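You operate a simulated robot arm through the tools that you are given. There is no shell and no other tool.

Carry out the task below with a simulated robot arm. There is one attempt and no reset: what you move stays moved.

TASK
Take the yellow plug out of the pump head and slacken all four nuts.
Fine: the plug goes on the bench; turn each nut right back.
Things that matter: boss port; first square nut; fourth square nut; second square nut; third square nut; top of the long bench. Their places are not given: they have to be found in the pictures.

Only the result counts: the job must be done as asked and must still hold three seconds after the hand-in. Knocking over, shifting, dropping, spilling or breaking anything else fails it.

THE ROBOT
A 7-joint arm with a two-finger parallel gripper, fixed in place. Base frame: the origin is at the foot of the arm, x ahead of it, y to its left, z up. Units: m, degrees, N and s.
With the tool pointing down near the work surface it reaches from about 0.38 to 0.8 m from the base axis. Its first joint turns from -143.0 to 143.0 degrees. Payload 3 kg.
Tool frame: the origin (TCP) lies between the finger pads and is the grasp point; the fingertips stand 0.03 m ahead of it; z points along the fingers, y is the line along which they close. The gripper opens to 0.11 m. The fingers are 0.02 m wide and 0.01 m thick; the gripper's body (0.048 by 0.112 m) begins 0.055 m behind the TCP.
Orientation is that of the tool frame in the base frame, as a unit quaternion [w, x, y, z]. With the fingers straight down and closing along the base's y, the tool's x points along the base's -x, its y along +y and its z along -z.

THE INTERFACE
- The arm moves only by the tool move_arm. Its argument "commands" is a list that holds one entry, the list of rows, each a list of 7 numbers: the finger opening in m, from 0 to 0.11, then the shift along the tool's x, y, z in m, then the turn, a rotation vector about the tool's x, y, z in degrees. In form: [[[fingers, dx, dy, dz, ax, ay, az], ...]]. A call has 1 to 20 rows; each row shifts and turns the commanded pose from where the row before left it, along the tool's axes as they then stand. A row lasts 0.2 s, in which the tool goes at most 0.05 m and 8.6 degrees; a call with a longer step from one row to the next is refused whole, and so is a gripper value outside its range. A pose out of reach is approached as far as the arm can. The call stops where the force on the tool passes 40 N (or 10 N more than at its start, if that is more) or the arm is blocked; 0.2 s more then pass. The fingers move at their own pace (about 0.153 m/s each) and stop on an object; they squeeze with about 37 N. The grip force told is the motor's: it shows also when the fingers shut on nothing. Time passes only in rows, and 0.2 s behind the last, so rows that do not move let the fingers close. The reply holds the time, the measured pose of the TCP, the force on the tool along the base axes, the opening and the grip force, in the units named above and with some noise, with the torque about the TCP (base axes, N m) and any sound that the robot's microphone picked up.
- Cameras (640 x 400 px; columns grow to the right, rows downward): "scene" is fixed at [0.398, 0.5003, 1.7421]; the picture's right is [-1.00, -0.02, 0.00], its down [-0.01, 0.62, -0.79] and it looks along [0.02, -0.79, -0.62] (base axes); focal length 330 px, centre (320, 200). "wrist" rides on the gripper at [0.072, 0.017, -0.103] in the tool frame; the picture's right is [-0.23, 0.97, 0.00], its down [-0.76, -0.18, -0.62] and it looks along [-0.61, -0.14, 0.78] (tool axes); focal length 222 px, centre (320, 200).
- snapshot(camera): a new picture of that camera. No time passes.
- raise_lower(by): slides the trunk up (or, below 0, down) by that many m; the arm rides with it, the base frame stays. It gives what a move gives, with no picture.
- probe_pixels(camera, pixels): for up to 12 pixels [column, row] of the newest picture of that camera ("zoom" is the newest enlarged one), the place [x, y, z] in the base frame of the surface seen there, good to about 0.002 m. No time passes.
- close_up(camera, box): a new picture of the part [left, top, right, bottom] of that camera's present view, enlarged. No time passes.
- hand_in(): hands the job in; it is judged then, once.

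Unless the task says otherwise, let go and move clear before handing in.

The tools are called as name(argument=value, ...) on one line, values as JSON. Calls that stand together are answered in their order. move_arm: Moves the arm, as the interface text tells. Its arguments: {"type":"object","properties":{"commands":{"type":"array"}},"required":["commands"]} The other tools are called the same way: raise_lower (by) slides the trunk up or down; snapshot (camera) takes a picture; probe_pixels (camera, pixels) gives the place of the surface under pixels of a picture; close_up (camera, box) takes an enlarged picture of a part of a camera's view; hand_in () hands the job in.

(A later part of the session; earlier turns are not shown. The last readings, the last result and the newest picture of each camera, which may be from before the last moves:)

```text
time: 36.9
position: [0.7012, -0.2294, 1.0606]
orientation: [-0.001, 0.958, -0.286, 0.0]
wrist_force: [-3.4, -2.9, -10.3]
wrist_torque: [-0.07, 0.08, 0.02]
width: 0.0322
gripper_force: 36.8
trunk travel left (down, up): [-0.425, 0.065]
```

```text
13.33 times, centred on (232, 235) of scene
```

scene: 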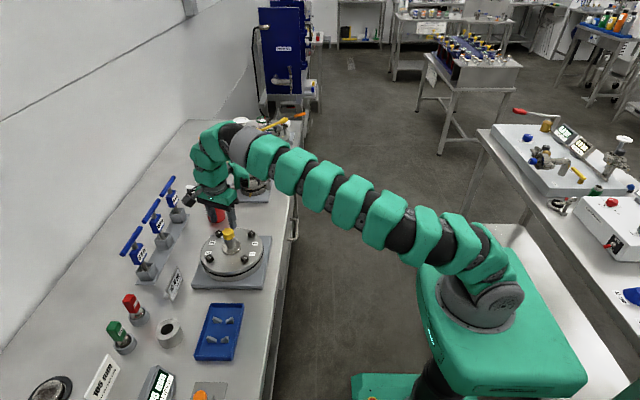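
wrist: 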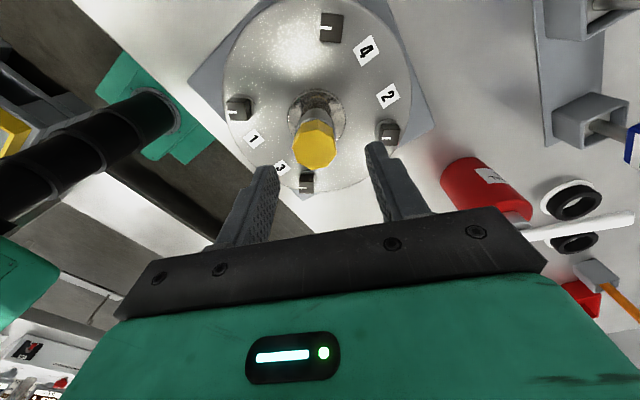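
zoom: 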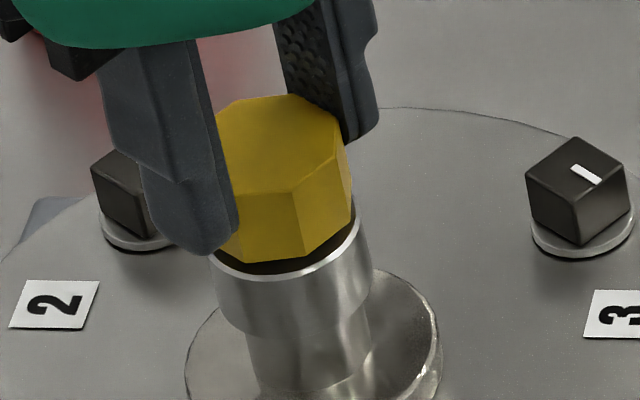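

The dark shank is now visible under the head. I'll release, rise, rotate back 270° clockwise, and regrip.

move_arm(commands=[[[0.06, 0, 0, 0, 0, 0, 0], [0.06, 0, 0, 0, 0, 0, 0], [0.06, 0, 0, -0.03, 0, 0, 0], [0.06, 0, 0, 0, 0, 0, 8], [0.06, 0, 0, 0, 0, 0, 8], [0.06, 0, 0, 0, 0, 0, 8], [0.06, 0, 0, 0, 0, 0, 8], [0.06, 0, 0, 0, 0, 0, 8], [0.06, 0, 0, 0, 0, 0, 8], [0.06, 0, 0, 0, 0, 0, 8], [0.06, 0, 0, 0, 0, 0, 8], [0.06, 0, 0, 0, 0, 0, 8], [0.06, 0, 0, 0, 0, 0, 8], [0.06, 0, 0, 0, 0, 0, 8], [0.06, 0, 0, 0, 0, 0, 8], [0.06, 0, 0, 0, 0, 0, 8], [0.06, 0, 0, 0, 0, 0, 8], [0.06, 0, 0, 0, 0, 0, 8], [0.06, 0, 0, 0, 0, 0, 8], [0.06, 0, 0, 0, 0, 0, 7]]])

move_arm(commands=[[[0.06, 0, 0, 0, 0, 0, 8], [0.06, 0, 0, 0, 0, 0, 8], [0.06, 0, 0, 0, 0, 0, 8], [0.06, 0, 0, 0, 0, 0, 8], [0.06, 0, 0, 0, 0, 0, 8], [0.06, 0, 0, 0, 0, 0, 8], [0.06, 0, 0, 0, 0, 0, 8], [0.06, 0, 0, 0, 0, 0, 8], [0.06, 0, 0, 0, 0, 0, 8], [0.06, 0, 0, 0, 0, 0, 8], [0.06, 0, 0, 0, 0, 0, 8], [0.06, 0, 0, 0, 0, 0, 8], [0.06, 0, 0, 0, 0, 0, 8], [0.06, 0, 0, 0, 0, 0, 8], [0.06, 0, 0, 0, 0, 0, 8], [0.06, 0, 0, 0, 0, 0, 8], [0.06, 0, 0, 0, 0, 0, 7], [0.06, 0, 0, 0, 0, 0, 0]]])

close_up(camera="scene", box=[216, 220, 248, 250])

close_up(camera="wrist", box=[240, 60, 420, 260])

```text
time: 41.1
position: [0.7003, -0.2292, 1.0896]
orientation: [0.0, -0.101, 0.995, -0.001]
wrist_force: [0.2, -0.7, 0.4]
wrist_torque: [-0.01, -0.01, 0.03]
width: 0.0598
gripper_force: 0.0
trunk travel left (down, up): [-0.425, 0.065]
```

```text
time: 44.9
position: [0.7006, -0.2292, 1.092]
orientation: [0.002, 0.88, 0.475, 0.0]
wrist_force: [0.3, -0.1, 0.2]
wrist_torque: [-0.03, 0.03, -0.02]
width: 0.0597
gripper_force: 0.1
trunk travel left (down, up): [-0.425, 0.065]
```

```text
13.33 times, centred on (232, 235) of scene
```

zoom: 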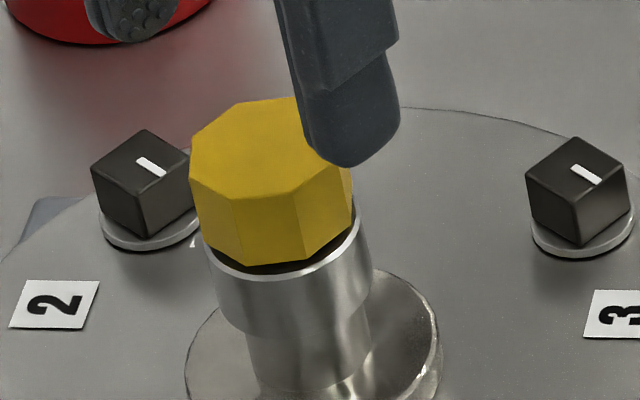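

```text
2.00 times, centred on (330, 160) of wrist
```

zoom: 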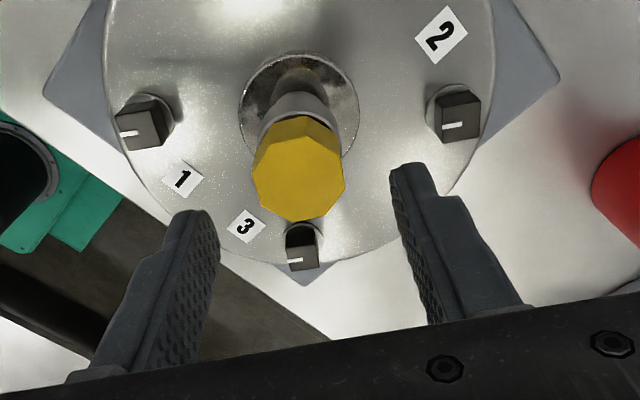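

The gripper is at −123° and centred on the plug. I'll lower to z≈1.060, close and turn again with a slow lift.

move_arm(commands=[[[0.06, 0, 0, 0.032, 0, 0, 0], [0.06, 0, 0, 0, 0, 0, 0], [0.0, 0, 0, 0, 0, 0, 0], [0.0, 0, 0, 0, 0, 0, 0], [0.0, 0, 0, 0, 0, 0, 0], [0.0, 0, 0, 0, 0, 0, -8], [0.0, 0, 0, 0, 0, 0, -8], [0.0, 0, 0, -0.0004, 0, 0, -8], [0.0, 0, 0, 0, 0, 0, -8], [0.0, 0, 0, -0.0004, 0, 0, -8], [0.0, 0, 0, 0, 0, 0, -8], [0.0, 0, 0, -0.0004, 0, 0, -8], [0.0, 0, 0, 0, 0, 0, -8], [0.0, 0, 0, -0.0004, 0, 0, -8], [0.0, 0, 0, 0, 0, 0, -8], [0.0, 0, 0, -0.0004, 0, 0, -8], [0.0, 0, 0, 0, 0, 0, -8], [0.0, 0, 0, 0, 0, 0, 0]]])

close_up(camera="scene", box=[216, 220, 248, 250])

```text
time: 48.7
position: [0.7003, -0.2297, 1.0609]
orientation: [-0.001, 0.235, 0.972, -0.001]
wrist_force: [0.2, -0.4, 0.1]
wrist_torque: [0.02, 0.0, 0.01]
width: 0.0318
gripper_force: 37.3
trunk travel left (down, up): [-0.425, 0.065]
```

```text
13.33 times, centred on (232, 235) of scene
```

zoom: 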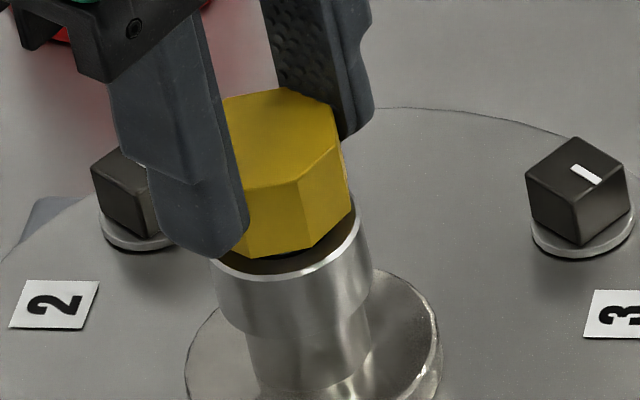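

All forces are near zero now, so the plug may be free of its thread. I'll try lifting slowly.

move_arm(commands=[[[0.0, 0, 0, -0.002, 0, 0, 0], [0.0, 0, 0, -0.002, 0, 0, 0], [0.0, 0, 0, -0.002, 0, 0, 0], [0.0, 0, 0, 0, 0, 0, 0]]])

close_up(camera="scene", box=[216, 210, 248, 250])

```text
time: 49.7
position: [0.7007, -0.2297, 1.0669]
orientation: [0.0, 0.236, 0.972, -0.001]
wrist_force: [-0.1, -0.6, -0.5]
wrist_torque: [-0.01, -0.04, 0.01]
width: 0.032
gripper_force: 36.7
trunk travel left (down, up): [-0.425, 0.065]
```

```text
10.00 times, centred on (232, 230) of scene
```

zoom: 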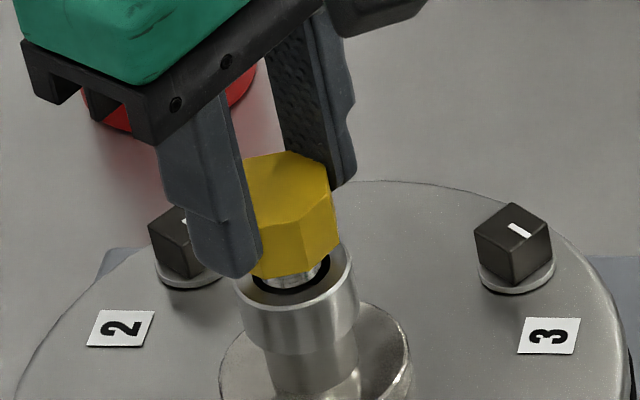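

The plug rises freely (yellow head with a steel shank coming out of the collar). I'll lift it clear to about z=1.15 and look.

move_arm(commands=[[[0.0, 0, 0, -0.01, 0, 0, 0], [0.0, 0, 0, -0.02, 0, 0, 0], [0.0, 0, 0, -0.03, 0, 0, 0], [0.0, 0, 0, -0.03, 0, 0, 0], [0.0, 0, 0, 0, 0, 0, 0]]])

close_up(camera="scene", box=[200, 180, 264, 260])

snapshot(camera="scene")

snapshot(camera="wrist")

```text
time: 50.9
position: [0.702, -0.2279, 1.157]
orientation: [0.001, 0.236, 0.972, -0.001]
wrist_force: [-0.6, -0.6, -0.3]
wrist_torque: [-0.01, 0.02, 0.01]
width: 0.0322
gripper_force: 36.8
trunk travel left (down, up): [-0.425, 0.065]
```

```text
5.00 times, centred on (232, 220) of scene
```

zoom: 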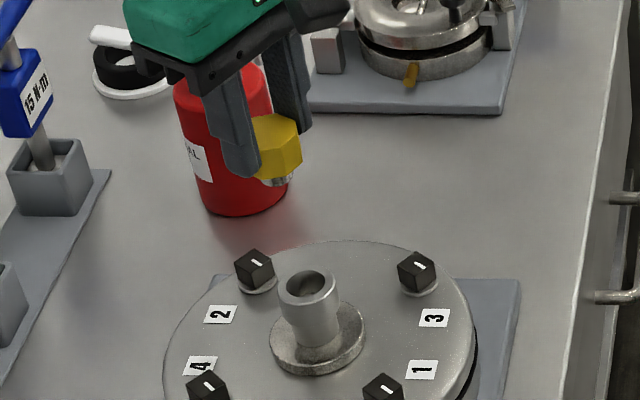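

```text
taken
```

scene: 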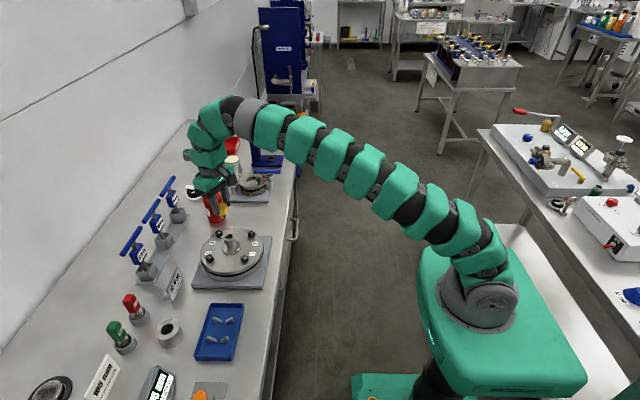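

```text
taken
```

wrist: 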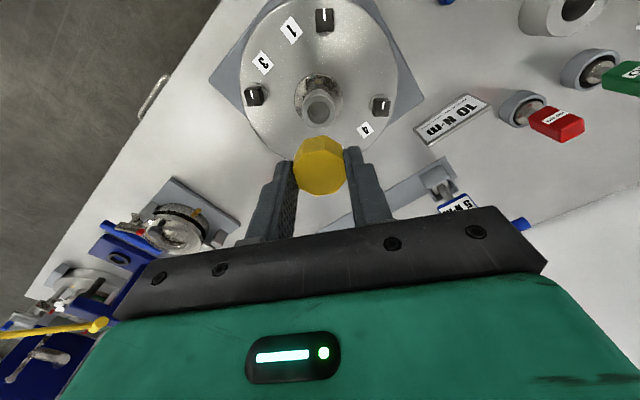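

The plug is out and held; the port in the boss is open. I'll zoom on the plug to measure its shank length before setting it down.

close_up(camera="scene", box=[205, 198, 229, 220])

probe_pixels(camera="scene", pixels=[[267, 222], [262, 230], [270, 234], [225, 232], [272, 204], [285, 222], [272, 215], [262, 215], [223, 217], [218, 215], [288, 215], [265, 225]])

```text
16.00 times, centred on (217, 209) of scene
```

zoom: 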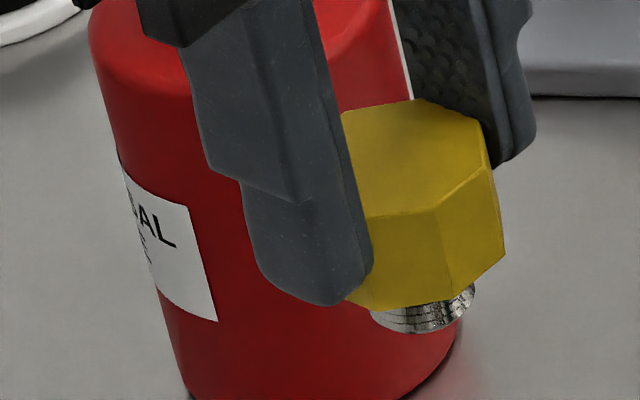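

```text
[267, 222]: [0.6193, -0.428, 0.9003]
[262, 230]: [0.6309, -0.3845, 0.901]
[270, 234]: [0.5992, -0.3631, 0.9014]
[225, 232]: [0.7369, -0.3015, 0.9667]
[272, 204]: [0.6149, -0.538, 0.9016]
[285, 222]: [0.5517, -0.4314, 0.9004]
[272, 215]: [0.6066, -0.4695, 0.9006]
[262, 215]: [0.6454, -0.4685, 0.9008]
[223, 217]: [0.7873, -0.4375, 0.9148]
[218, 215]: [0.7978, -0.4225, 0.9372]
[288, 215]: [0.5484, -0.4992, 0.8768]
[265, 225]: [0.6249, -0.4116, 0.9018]
```

probe_pixels(camera="zoom", pixels=[[420, 315], [425, 328], [440, 300], [430, 280], [430, 220], [430, 120], [465, 300], [410, 300]])

```text
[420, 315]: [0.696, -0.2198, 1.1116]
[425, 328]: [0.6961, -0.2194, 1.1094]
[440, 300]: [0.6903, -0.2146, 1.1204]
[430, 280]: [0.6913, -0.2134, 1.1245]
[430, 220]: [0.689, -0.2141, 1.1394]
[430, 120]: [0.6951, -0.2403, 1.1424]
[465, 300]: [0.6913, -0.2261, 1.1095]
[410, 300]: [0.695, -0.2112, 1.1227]
```

The plug's shank bottom lies about 0.049 m below the TCP, and the bench at (0.62,−0.43) is free at z≈0.901. I'll carry the plug over there and come down to about 1 cm above the bench.

move_arm(commands=[[[0.0, -0.0033, -0.0362, 0, 0, 0, 0], [0.0, -0.0033, -0.0362, 0, 0, 0, 0], [0.0, -0.0033, -0.0362, 0, 0, 0, 0], [0.0, -0.0033, -0.0362, 0, 0, 0, 0], [0.0, -0.0033, -0.0362, 0, 0, 0, 0], [0.0, -0.0033, -0.0362, 0, 0, 0, 0], [0.0, 0, 0, 0.04, 0, 0, 0], [0.0, 0, 0, 0.04, 0, 0, 0], [0.0, 0, 0, 0.04, 0, 0, 0], [0.0, 0, 0, 0.04, 0, 0, 0], [0.0, 0, 0, 0.03, 0, 0, 0], [0.0, 0, 0, 0, 0, 0, 0]]])

close_up(camera="scene", box=[240, 190, 296, 240])

snapshot(camera="scene")

```text
time: 53.5
position: [0.6175, -0.4339, 0.9656]
orientation: [0.001, 0.236, 0.972, -0.001]
wrist_force: [0.0, -1.4, -0.6]
wrist_torque: [0.0, -0.01, 0.0]
width: 0.032
gripper_force: 37.3
trunk travel left (down, up): [-0.425, 0.065]
```

```text
8.00 times, centred on (268, 215) of scene
```

zoom: 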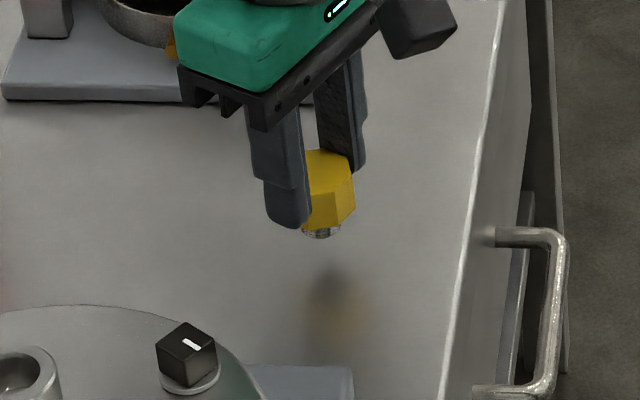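

```text
taken
```

scene: 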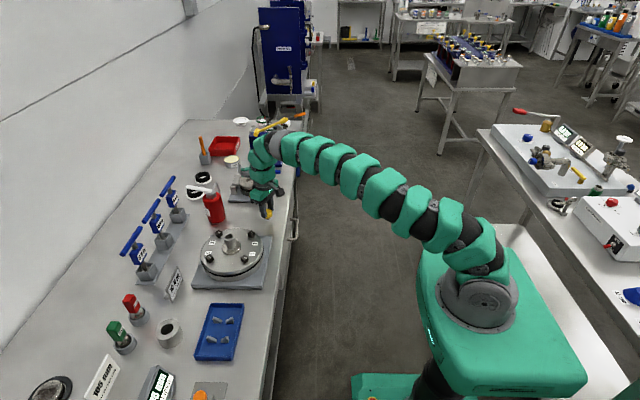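

The plug hangs about 15 mm above the clear bench. I'll lower in small steps until contact.

move_arm(commands=[[[0.0, 0, 0, 0.004, 0, 0, 0], [0.0, 0, 0, 0.004, 0, 0, 0], [0.0, 0, 0, 0.004, 0, 0, 0], [0.0, 0, 0, 0, 0, 0, 0]]])

```text
time: 54.5
position: [0.6187, -0.434, 0.9537]
orientation: [0.0, 0.235, 0.972, 0.002]
wrist_force: [-0.2, -0.9, -0.9]
wrist_torque: [-0.02, 0.0, -0.02]
width: 0.0319
gripper_force: 36.6
trunk travel left (down, up): [-0.425, 0.065]
```

move_arm(commands=[[[0.0, 0, 0, 0.001, 0, 0, 0], [0.0, 0, 0, 0.001, 0, 0, 0], [0.0, 0, 0, 0.001, 0, 0, 0], [0.0, 0, 0, 0, 0, 0, 0]]])

close_up(camera="scene", box=[240, 190, 296, 240])

```text
time: 55.5
position: [0.6178, -0.4326, 0.9512]
orientation: [-0.001, 0.235, 0.972, -0.001]
wrist_force: [0.1, -0.2, -0.1]
wrist_torque: [0.01, 0.01, -0.04]
width: 0.0321
gripper_force: 36.7
trunk travel left (down, up): [-0.425, 0.065]
```

```text
8.00 times, centred on (268, 215) of scene
```

zoom: 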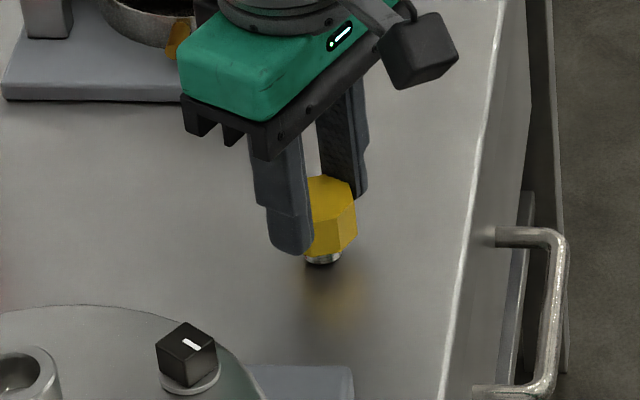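

Still no contact force at z=0.951; the shank is almost on the bench. I'll go down in 1 mm steps.

move_arm(commands=[[[0.0, 0, 0, 0.001, 0, 0, 0], [0.0, 0, 0, 0.001, 0, 0, 0], [0.0, 0, 0, 0, 0, 0, 0]]])

```text
time: 56.3
position: [0.6176, -0.4315, 0.9511]
orientation: [0.002, 0.237, 0.972, -0.001]
wrist_force: [3.3, -2.8, 11.5]
wrist_torque: [-0.08, -0.1, -0.01]
width: 0.0321
gripper_force: 37.2
trunk travel left (down, up): [-0.425, 0.065]
```

Contact is felt (+11.5 N). I'll ease off 1 mm, open gently, and then rise straight up.

move_arm(commands=[[[0.0, 0, 0, -0.001, 0, 0, 0], [0.034, 0, 0, 0, 0, 0, 0], [0.04, 0, 0, 0, 0, 0, 0], [0.055, 0, 0, 0, 0, 0, 0], [0.07, 0, 0, 0, 0, 0, 0], [0.07, 0, 0, 0, 0, 0, 0]]])

close_up(camera="scene", box=[240, 190, 296, 240])

```text
time: 57.7
position: [0.6174, -0.4322, 0.9504]
orientation: [0.0, 0.236, 0.972, -0.001]
wrist_force: [0.5, 0.6, -0.5]
wrist_torque: [-0.02, -0.04, 0.04]
width: 0.0699
gripper_force: 0.0
trunk travel left (down, up): [-0.425, 0.065]
```

```text
8.00 times, centred on (268, 215) of scene
```

zoom: 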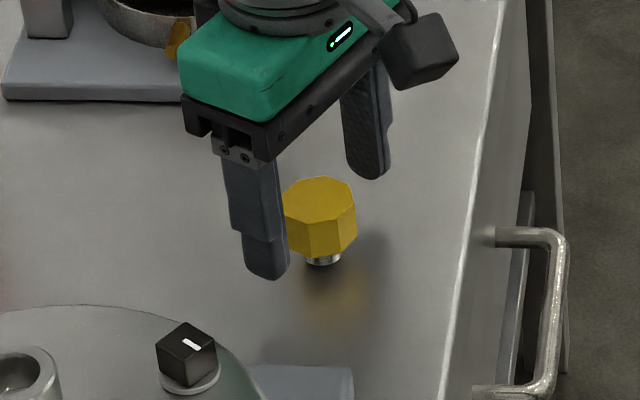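

The plug stands upright on its shank on the bench. I'll rise straight up and go toward the nuts.

move_arm(commands=[[[0.07, 0, 0, -0.02, 0, 0, 0], [0.07, 0, 0, -0.04, 0, 0, 0], [0.07, 0, 0, -0.045, 0, 0, 0], [0.07, 0, 0, -0.045, 0, 0, 0], [0.07, 0, 0, 0, 0, 0, 0]]])

close_up(camera="scene", box=[190, 190, 290, 290])

snapshot(camera="wrist")

```text
time: 58.9
position: [0.6207, -0.429, 1.1018]
orientation: [-0.001, 0.235, 0.972, -0.001]
wrist_force: [-0.2, -0.1, -0.3]
wrist_torque: [0.0, 0.01, -0.01]
width: 0.07
gripper_force: 0.0
trunk travel left (down, up): [-0.425, 0.065]
```

```text
4.00 times, centred on (240, 240) of scene
```

zoom: 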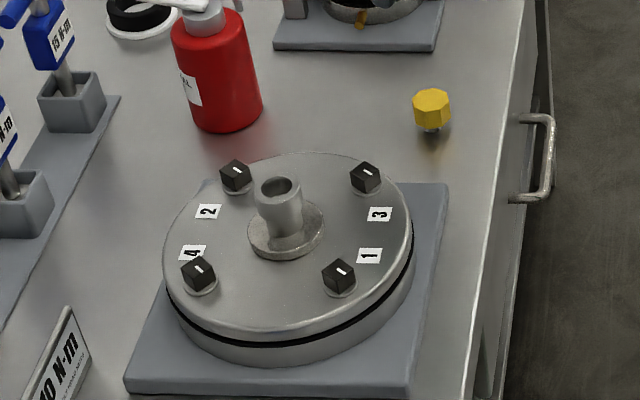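

```text
taken
```

wrist: 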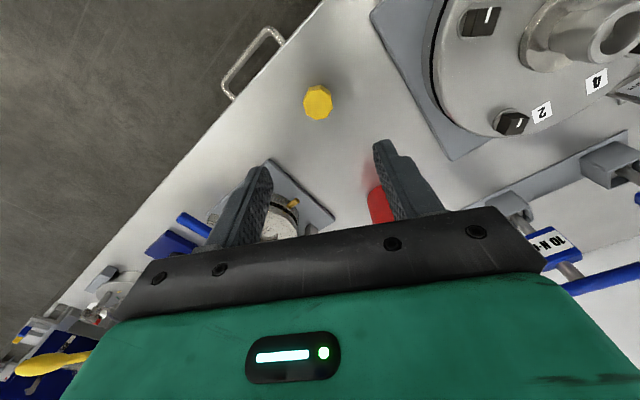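

The plug stands at about (0.62,−0.43). The nuts' flats face roughly 55°/145° in the base frame; I'll go above nut 1 near (0.646,−0.177) and rotate the gripper to close along −35°, leaving room for counter-clockwise turning.

move_arm(commands=[[[0.05, 0.01324, 0.03367, 0, 0, 0, 0], [0.05, 0.01324, 0.03367, 0, 0, 0, 0], [0.05, 0.01324, 0.03367, 0, 0, 0, 0], [0.05, 0.01324, 0.03367, 0, 0, 0, 0], [0.05, 0.01324, 0.03367, 0, 0, 0, 0], [0.05, 0.01324, 0.03367, 0, 0, 0, 0], [0.05, 0.01324, 0.03367, 0, 0, 0, 0], [0.05, 0, 0, 0, 0, 0, 8.14], [0.05, 0, 0, 0, 0, 0, 8.14], [0.05, 0, 0, 0, 0, 0, 8.14], [0.05, 0, 0, 0, 0, 0, 8.14], [0.05, 0, 0, 0, 0, 0, 8.14], [0.05, 0, 0, 0, 0, 0, 8.14], [0.05, 0, 0, 0, 0, 0, 8.14], [0.05, 0, 0, 0, 0, 0, 8.14], [0.05, 0, 0, 0, 0, 0, 8.14], [0.05, 0, 0, 0, 0, 0, 8.14], [0.05, 0, 0, 0, 0, 0, 8.14], [0.05, 0, 0, 0, 0, 0, 8.14], [0.05, 0, 0, 0, 0, 0, 0]]])

snapshot(camera="wrist")

close_up(camera="wrist", box=[230, 20, 410, 190])

close_up(camera="scene", box=[190, 190, 290, 290])

```text
time: 63.1
position: [0.6448, -0.1804, 1.1002]
orientation: [0.0, 0.887, 0.462, 0.0]
wrist_force: [-0.2, 0.1, 0.8]
wrist_torque: [0.01, 0.01, 0.01]
width: 0.05
gripper_force: 0.0
trunk travel left (down, up): [-0.425, 0.065]
```

```text
taken
```

wrist: 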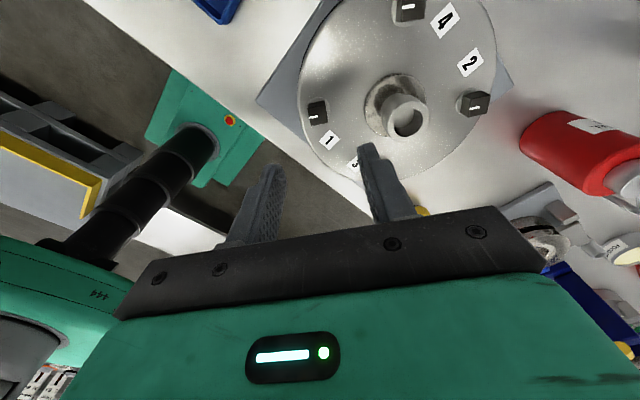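

```text
2.35 times, centred on (320, 105) of wrist
```

zoom: 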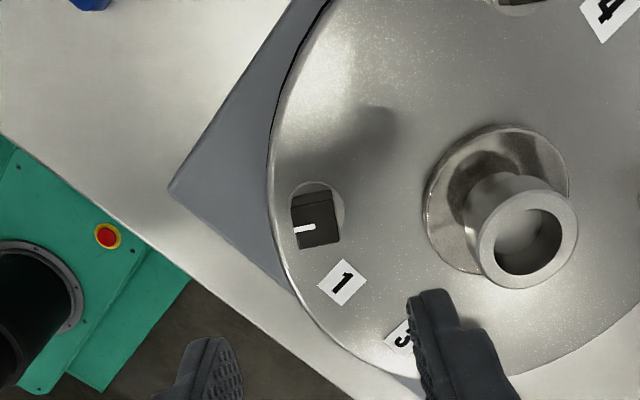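

```text
4.00 times, centred on (240, 240) of scene
```

zoom: 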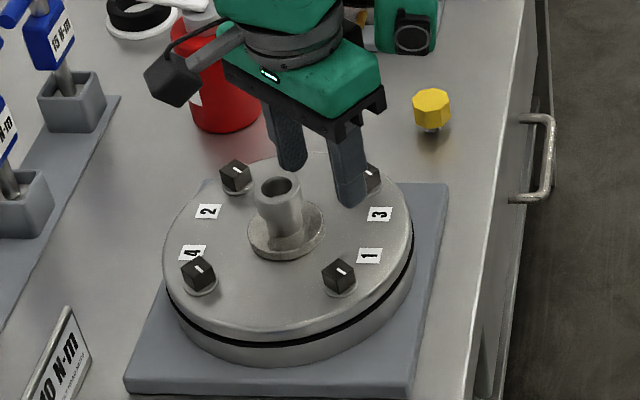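

The gripper is above nut 1, closing along −35°. I'll zoom on nut 1 to check its flats against the finger direction and its exact centre.

close_up(camera="wrist", box=[300, 90, 340, 130])

close_up(camera="scene", box=[214, 245, 238, 267])

```text
10.00 times, centred on (320, 110) of wrist
```

zoom: 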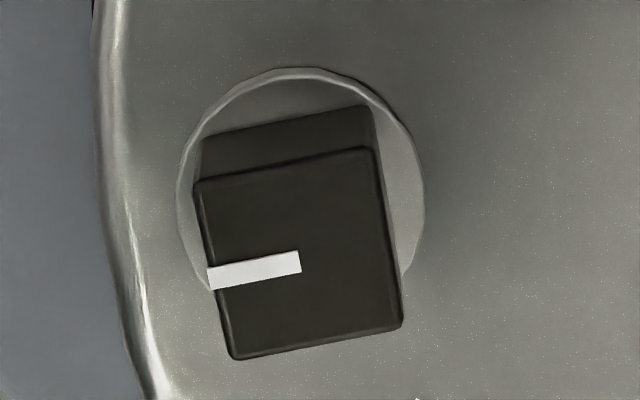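

```text
16.00 times, centred on (226, 256) of scene
```

zoom: 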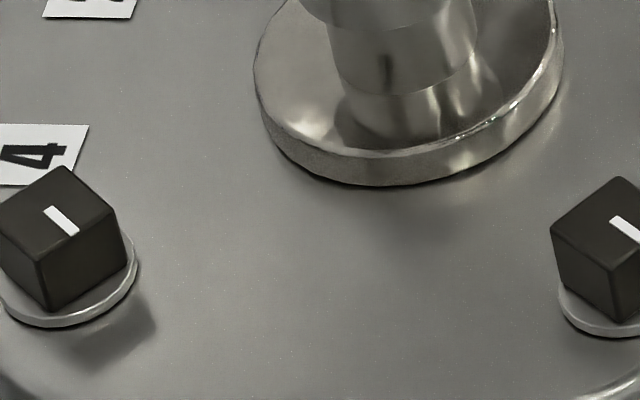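

The wrist close-up shows nut 1's flats parallel to the fingers (within ~1°), with its centre about 5.5 mm along tool x from the TCP, i.e. near (0.647,−0.1755). I'll shift, lower to fingertips at z≈0.973 and close.

move_arm(commands=[[[0.05, 0.0053, -0.0006, 0.03, 0, 0, 0], [0.05, 0, 0, 0.04, 0, 0, 0], [0.05, 0, 0, 0.027, 0, 0, 0], [0.05, 0, 0, 0, 0, 0, 0], [0.05, 0, 0, 0, 0, 0, 0]]])

close_up(camera="wrist", box=[240, 60, 420, 260])

close_up(camera="scene", box=[210, 220, 274, 280])

```text
time: 64.3
position: [0.6482, -0.1751, 1.0051]
orientation: [0.001, 0.887, 0.463, 0.0]
wrist_force: [-0.6, 0.2, 0.2]
wrist_torque: [0.0, -0.03, -0.01]
width: 0.05
gripper_force: 0.2
trunk travel left (down, up): [-0.425, 0.065]
```

```text
2.00 times, centred on (330, 160) of wrist
```

zoom: 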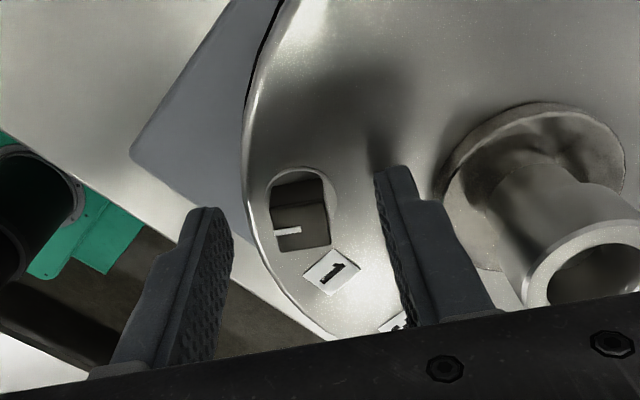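

```text
6.67 times, centred on (242, 250) of scene
```

zoom: 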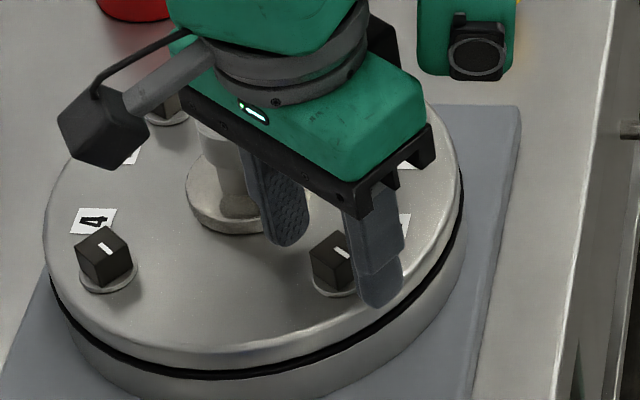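

The fingers straddle nut 1 with nothing else in the way. I'll close on it.

move_arm(commands=[[[0.03, 0, 0, 0.0015, 0, 0, 0], [0.0, 0, 0, 0, 0, 0, 0], [0.0, 0, 0, 0, 0, 0, 0], [0.0, 0, 0, 0, 0, 0, 0]]])

close_up(camera="scene", box=[210, 220, 274, 280])

close_up(camera="wrist", box=[260, 100, 380, 220])

```text
time: 65.3
position: [0.6456, -0.1749, 1.0015]
orientation: [0.0, 0.887, 0.462, 0.0]
wrist_force: [-0.4, 1.1, 0.2]
wrist_torque: [0.24, -0.07, 0.02]
width: 0.0179
gripper_force: 45.6
trunk travel left (down, up): [-0.425, 0.065]
```

```text
6.67 times, centred on (242, 250) of scene
```

zoom: 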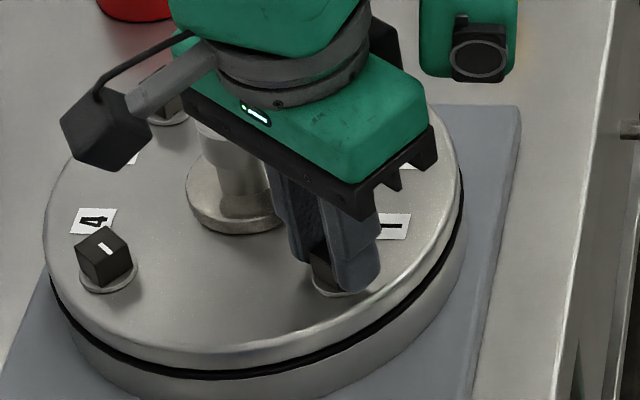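

```text
3.33 times, centred on (320, 160) of wrist
```

zoom: 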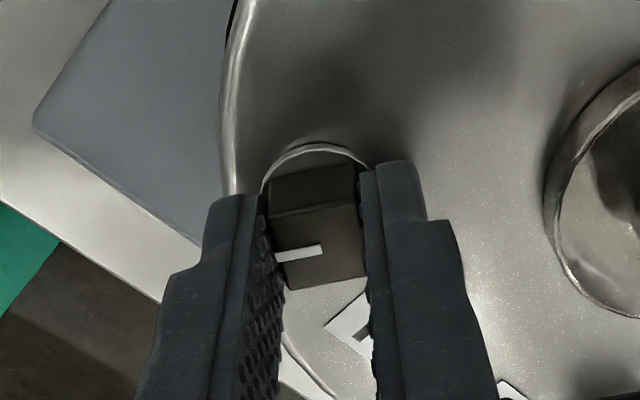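

Nut 1 is gripped (width 0.0179, 45 N). I'll turn counter-clockwise a little and watch torque about z and whether the white mark turns.

move_arm(commands=[[[0.0, 0, 0, 0, 0, 0, -4], [0.0, 0, 0, 0, 0, 0, -4], [0.0, 0, 0, 0, 0, 0, -4], [0.0, 0, 0, 0, 0, 0, 0]]])

close_up(camera="wrist", box=[260, 100, 380, 220])

close_up(camera="scene", box=[190, 220, 274, 280])

```text
time: 66.3
position: [0.6464, -0.1745, 1.0025]
orientation: [0.001, 0.833, 0.553, -0.001]
wrist_force: [-3.8, 4.2, 4.0]
wrist_torque: [0.74, 0.0, -0.02]
width: 0.0177
gripper_force: 45.3
trunk travel left (down, up): [-0.425, 0.065]
```

```text
3.33 times, centred on (320, 160) of wrist
```

zoom: 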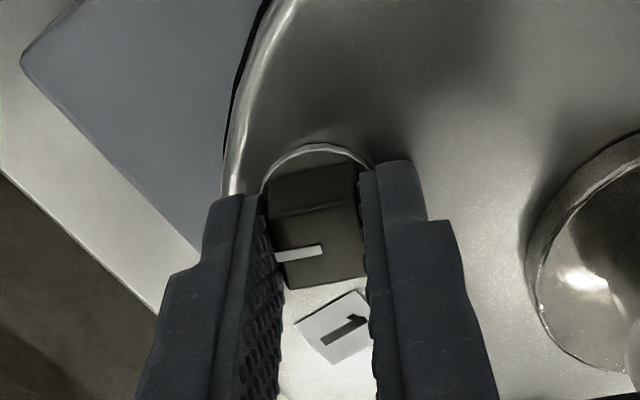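

```text
6.67 times, centred on (232, 250) of scene
```

zoom: 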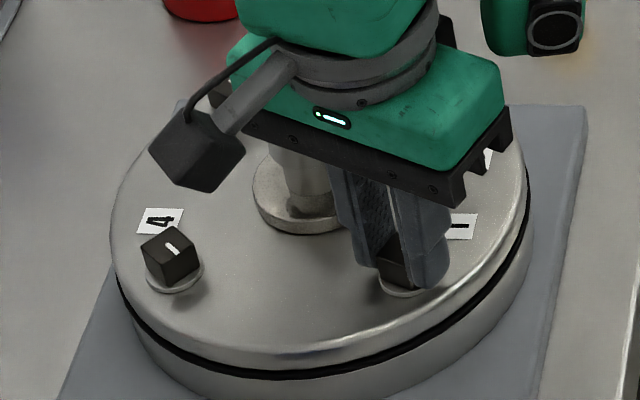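

Nut 1 turns with the fingers at negligible torque. I'll keep turning counter-clockwise and look for the stop.

move_arm(commands=[[[0.0, 0, 0, 0, 0, 0, -8], [0.0, 0, 0, 0, 0, 0, -8], [0.0, 0, 0, 0, 0, 0, -8], [0.0, 0, 0, 0, 0, 0, -8], [0.0, 0, 0, 0, 0, 0, -8], [0.0, 0, 0, 0, 0, 0, -8], [0.0, 0, 0, 0, 0, 0, -8], [0.0, 0, 0, 0, 0, 0, 0]]])

close_up(camera="wrist", box=[260, 100, 380, 220])

```text
time: 68.1
position: [0.6466, -0.1756, 1.0017]
orientation: [0.001, 0.476, 0.879, 0.0]
wrist_force: [1.2, -1.9, 4.2]
wrist_torque: [-0.47, -0.4, -0.61]
width: 0.0246
gripper_force: 45.4
trunk travel left (down, up): [-0.425, 0.065]
```

```text
3.33 times, centred on (320, 160) of wrist
```

zoom: 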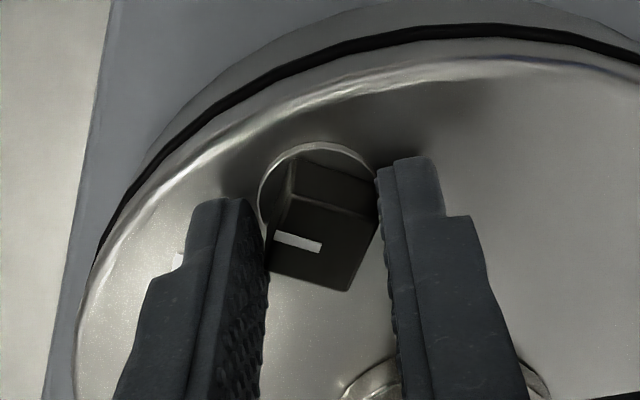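

The width jumped to 0.0246 with −0.61 N·m torque, and the nut lags the fingers by about 25°: it has met a stop after roughly 43°. I'll open, rise a little and look at nut 1's mark.

move_arm(commands=[[[0.05, 0, 0, 0, 0, 0, 0], [0.05, 0, 0, 0, 0, 0, 0], [0.05, 0, 0, -0.03, 0, 0, 0], [0.05, 0, 0, -0.03, 0, 0, 0], [0.05, 0, 0, 0, 0, 0, 0]]])

snapshot(camera="wrist")

close_up(camera="wrist", box=[290, 95, 350, 155])

close_up(camera="scene", box=[190, 220, 274, 280])

```text
time: 69.3
position: [0.6474, -0.1745, 1.0617]
orientation: [0.001, 0.476, 0.879, 0.0]
wrist_force: [0.8, -0.5, -0.4]
wrist_torque: [0.0, -0.01, 0.0]
width: 0.0498
gripper_force: 0.1
trunk travel left (down, up): [-0.425, 0.065]
```

```text
taken
```

wrist: 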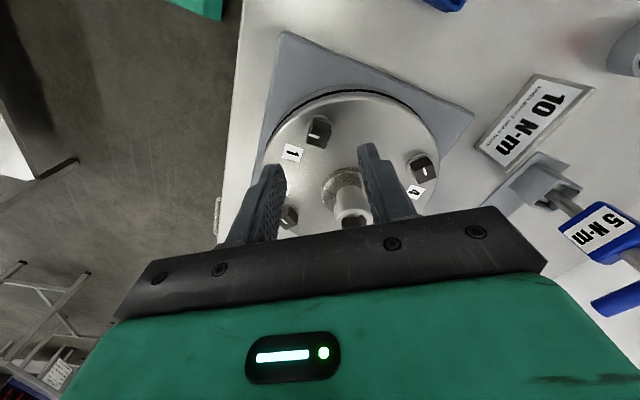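

```text
6.67 times, centred on (320, 125) of wrist
```

zoom: 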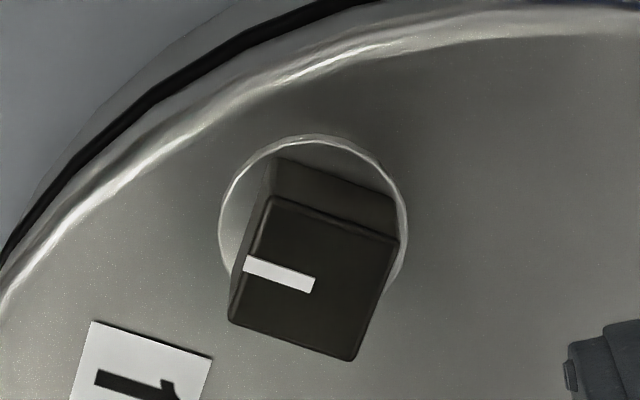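

```text
6.67 times, centred on (232, 250) of scene
```

zoom: 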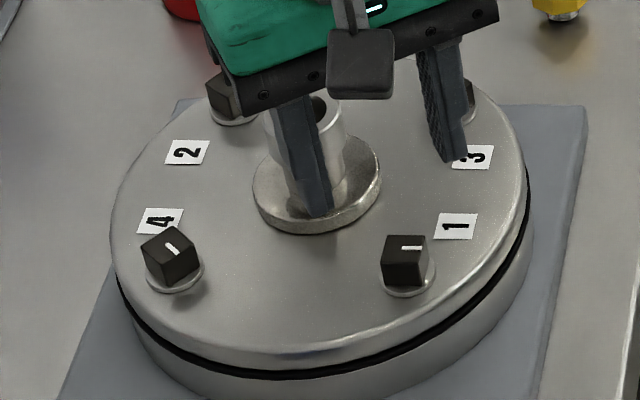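

Nut 1's mark now points about 180–184° (towards −x), i.e. turned about 40°. I'll regrip aligned with the nut and test whether it turns any further.

move_arm(commands=[[[0.05, 0, 0, 0, 0, 0, 7.2], [0.05, 0, 0, 0, 0, 0, 7.2], [0.05, 0, 0, 0, 0, 0, 7.2], [0.05, 0, 0, 0, 0, 0, 7.1], [0.05, 0, 0, 0.03, 0, 0, 0], [0.05, 0, 0, 0.03, 0, 0, 0], [0.05, 0, 0, 0, 0, 0, 0], [0.0, 0, 0, 0, 0, 0, 0], [0.0, 0, 0, 0, 0, 0, 0], [0.0, 0, 0, 0, 0, 0, 0]]])

close_up(camera="wrist", box=[260, 100, 380, 220])

```text
time: 71.5
position: [0.6464, -0.176, 1.0028]
orientation: [0.002, 0.68, 0.733, 0.0]
wrist_force: [14.2, -1.3, 4.5]
wrist_torque: [-0.12, -0.38, -0.54]
width: 0.0187
gripper_force: 44.9
trunk travel left (down, up): [-0.425, 0.065]
```

```text
3.33 times, centred on (320, 160) of wrist
```

zoom: 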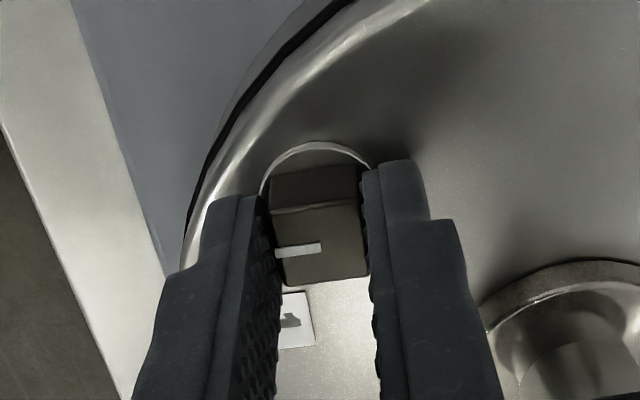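

With the fingers aligned the torque is already −0.54 N·m, suggesting the nut sits firmly at its stop. I'll try 8° more to confirm.

move_arm(commands=[[[0.0, 0, 0, 0, 0, 0, -4], [0.0, 0, 0, 0, 0, 0, -4], [0.0, 0, 0, 0, 0, 0, 0]]])

close_up(camera="wrist", box=[260, 100, 380, 220])

close_up(camera="scene", box=[190, 220, 274, 280])

```text
time: 72.3
position: [0.6452, -0.1757, 1.0025]
orientation: [0.001, 0.627, 0.779, -0.001]
wrist_force: [8.6, -3.5, 12.7]
wrist_torque: [0.18, -0.06, -0.96]
width: 0.0209
gripper_force: 45.4
trunk travel left (down, up): [-0.425, 0.065]
```

```text
3.33 times, centred on (320, 160) of wrist
```

zoom: 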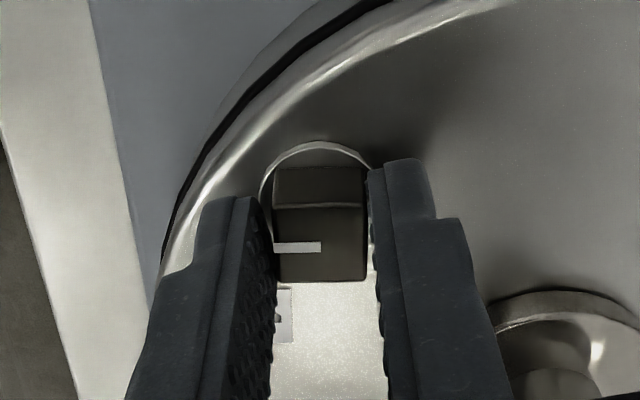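

```text
6.67 times, centred on (232, 250) of scene
```

zoom: 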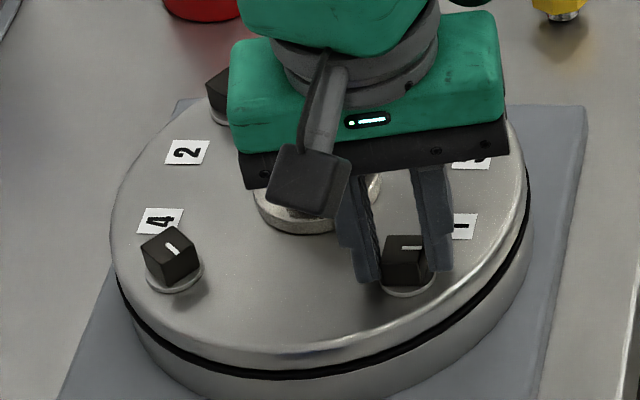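

Torque rose to −0.96 N·m while nut 1 stayed put, so it is at its end stop. I'll release, rise, and go to nut 3 near (0.6465,−0.284) with the fingers back at −35°.

move_arm(commands=[[[0.05, 0, 0, 0, 0, 0, 0], [0.05, 0, 0, 0, 0, 0, 0], [0.05, 0, 0, -0.04, 0, 0, 0], [0.05, 0, 0, -0.04, 0, 0, 0], [0.05, 0, 0, 0, 0, 0, 7.9], [0.05, 0, 0, 0, 0, 0, 7.9], [0.05, 0, 0, 0, 0, 0, 7.9], [0.05, 0, 0, 0, 0, 0, 7.9], [0.05, 0, 0, 0, 0, 0, 7.9], [0.05, 0, 0, 0, 0, 0, 7.9], [0.05, -0.03, 0.0206, 0, 0, 0, 0], [0.05, -0.03, 0.0206, 0, 0, 0, 0], [0.05, -0.03, 0.0206, 0, 0, 0, 0], [0.05, 0, 0, 0, 0, 0, 0]]])

snapshot(camera="wrist")

close_up(camera="wrist", box=[290, 95, 350, 155])

close_up(camera="scene", box=[190, 220, 274, 280])

```text
time: 75.3
position: [0.6452, -0.2837, 1.083]
orientation: [0.001, 0.888, 0.46, 0.0]
wrist_force: [-0.1, -0.2, -0.4]
wrist_torque: [-0.01, 0.04, 0.0]
width: 0.0502
gripper_force: 0.1
trunk travel left (down, up): [-0.425, 0.065]
```

```text
taken
```

wrist: 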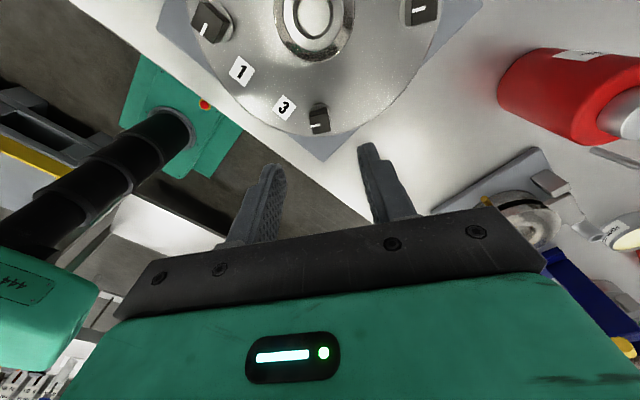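

```text
6.67 times, centred on (320, 125) of wrist
```

zoom: 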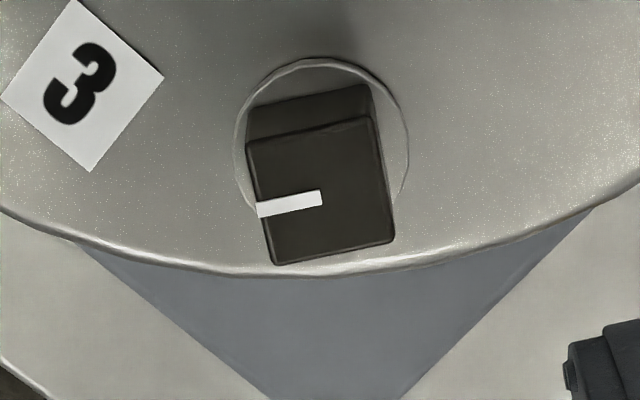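

```text
6.67 times, centred on (232, 250) of scene
```

zoom: 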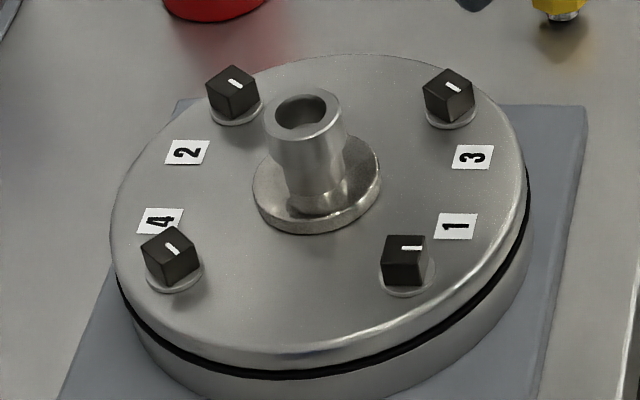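

Nut 3's flats are parallel to the fingers (~1–2°) and its centre is about 3 mm along tool x from the TCP. I'll shift, lower, close, and turn it counter-clockwise to its stop.

move_arm(commands=[[[0.05, 0.0028, 0.0006, 0.03, 0, 0, 0], [0.05, 0, 0, 0.03, 0, 0, 0], [0.05, 0, 0, 0.0205, 0, 0, 0], [0.05, 0, 0, 0, 0, 0, 0], [0.0, 0, 0, 0, 0, 0, 0], [0.0, 0, 0, 0, 0, 0, 0], [0.0, 0, 0, 0, 0, 0, 0]]])

close_up(camera="wrist", box=[260, 100, 380, 220])

```text
time: 76.9
position: [0.6471, -0.282, 1.002]
orientation: [0.0, 0.887, 0.461, 0.001]
wrist_force: [-5.4, 4.9, 0.0]
wrist_torque: [0.07, 0.26, -0.02]
width: 0.0179
gripper_force: 44.9
trunk travel left (down, up): [-0.425, 0.065]
```

```text
3.33 times, centred on (320, 160) of wrist
```

zoom: 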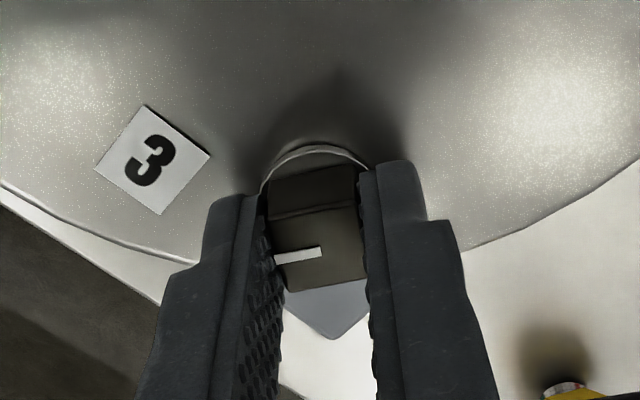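

Nut 3 is gripped squarely (0.0179 m). I'll turn it counter-clockwise in steps and watch for the stop.

move_arm(commands=[[[0.0, 0, 0, 0, 0, 0, -7], [0.0, 0, 0, 0, 0, 0, -7], [0.0, 0, 0, 0, 0, 0, -7], [0.0, 0, 0, 0, 0, 0, -7], [0.0, 0, 0, 0, 0, 0, -4], [0.0, 0, 0, 0, 0, 0, 0]]])

close_up(camera="wrist", box=[260, 100, 380, 220])

```text
time: 78.3
position: [0.6451, -0.2829, 1.002]
orientation: [0.001, 0.725, 0.689, -0.001]
wrist_force: [-16.8, 0.0, -3.0]
wrist_torque: [0.0, 0.42, -0.02]
width: 0.0176
gripper_force: 45.0
trunk travel left (down, up): [-0.425, 0.065]
```

```text
3.33 times, centred on (320, 160) of wrist
```

zoom: 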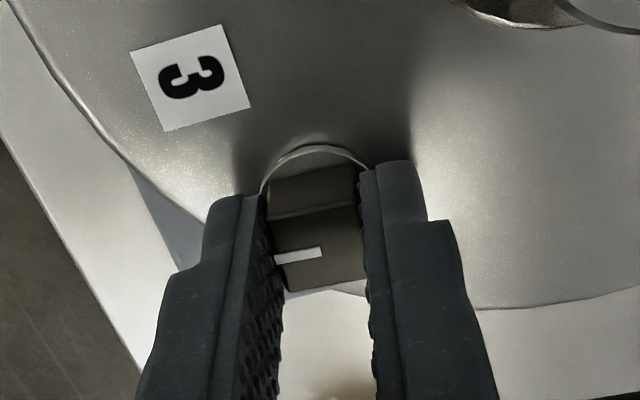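

Nut 3 has turned 32° freely. I'll relieve the −17 N side load and go on in small steps to its stop.

move_arm(commands=[[[0.0, 0, -0.0015, 0, 0, 0, -2], [0.0, 0, 0, 0, 0, 0, -2], [0.0, 0, 0, 0, 0, 0, -2], [0.0, 0, 0, 0, 0, 0, -2], [0.0, 0, 0, 0, 0, 0, -2], [0.0, 0, 0, 0, 0, 0, 0]]])

close_up(camera="wrist", box=[260, 100, 380, 220])

```text
time: 79.7
position: [0.646, -0.282, 1.0024]
orientation: [0.001, 0.663, 0.749, 0.0]
wrist_force: [-9.4, 3.2, -10.7]
wrist_torque: [0.34, 0.15, -1.02]
width: 0.0193
gripper_force: 45.2
trunk travel left (down, up): [-0.425, 0.065]
```

```text
3.33 times, centred on (320, 160) of wrist
```

zoom: 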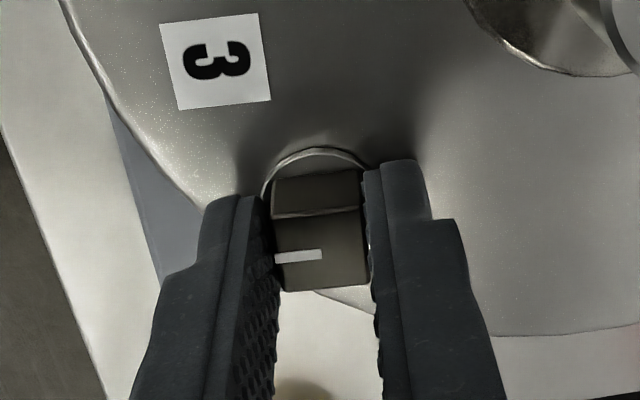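

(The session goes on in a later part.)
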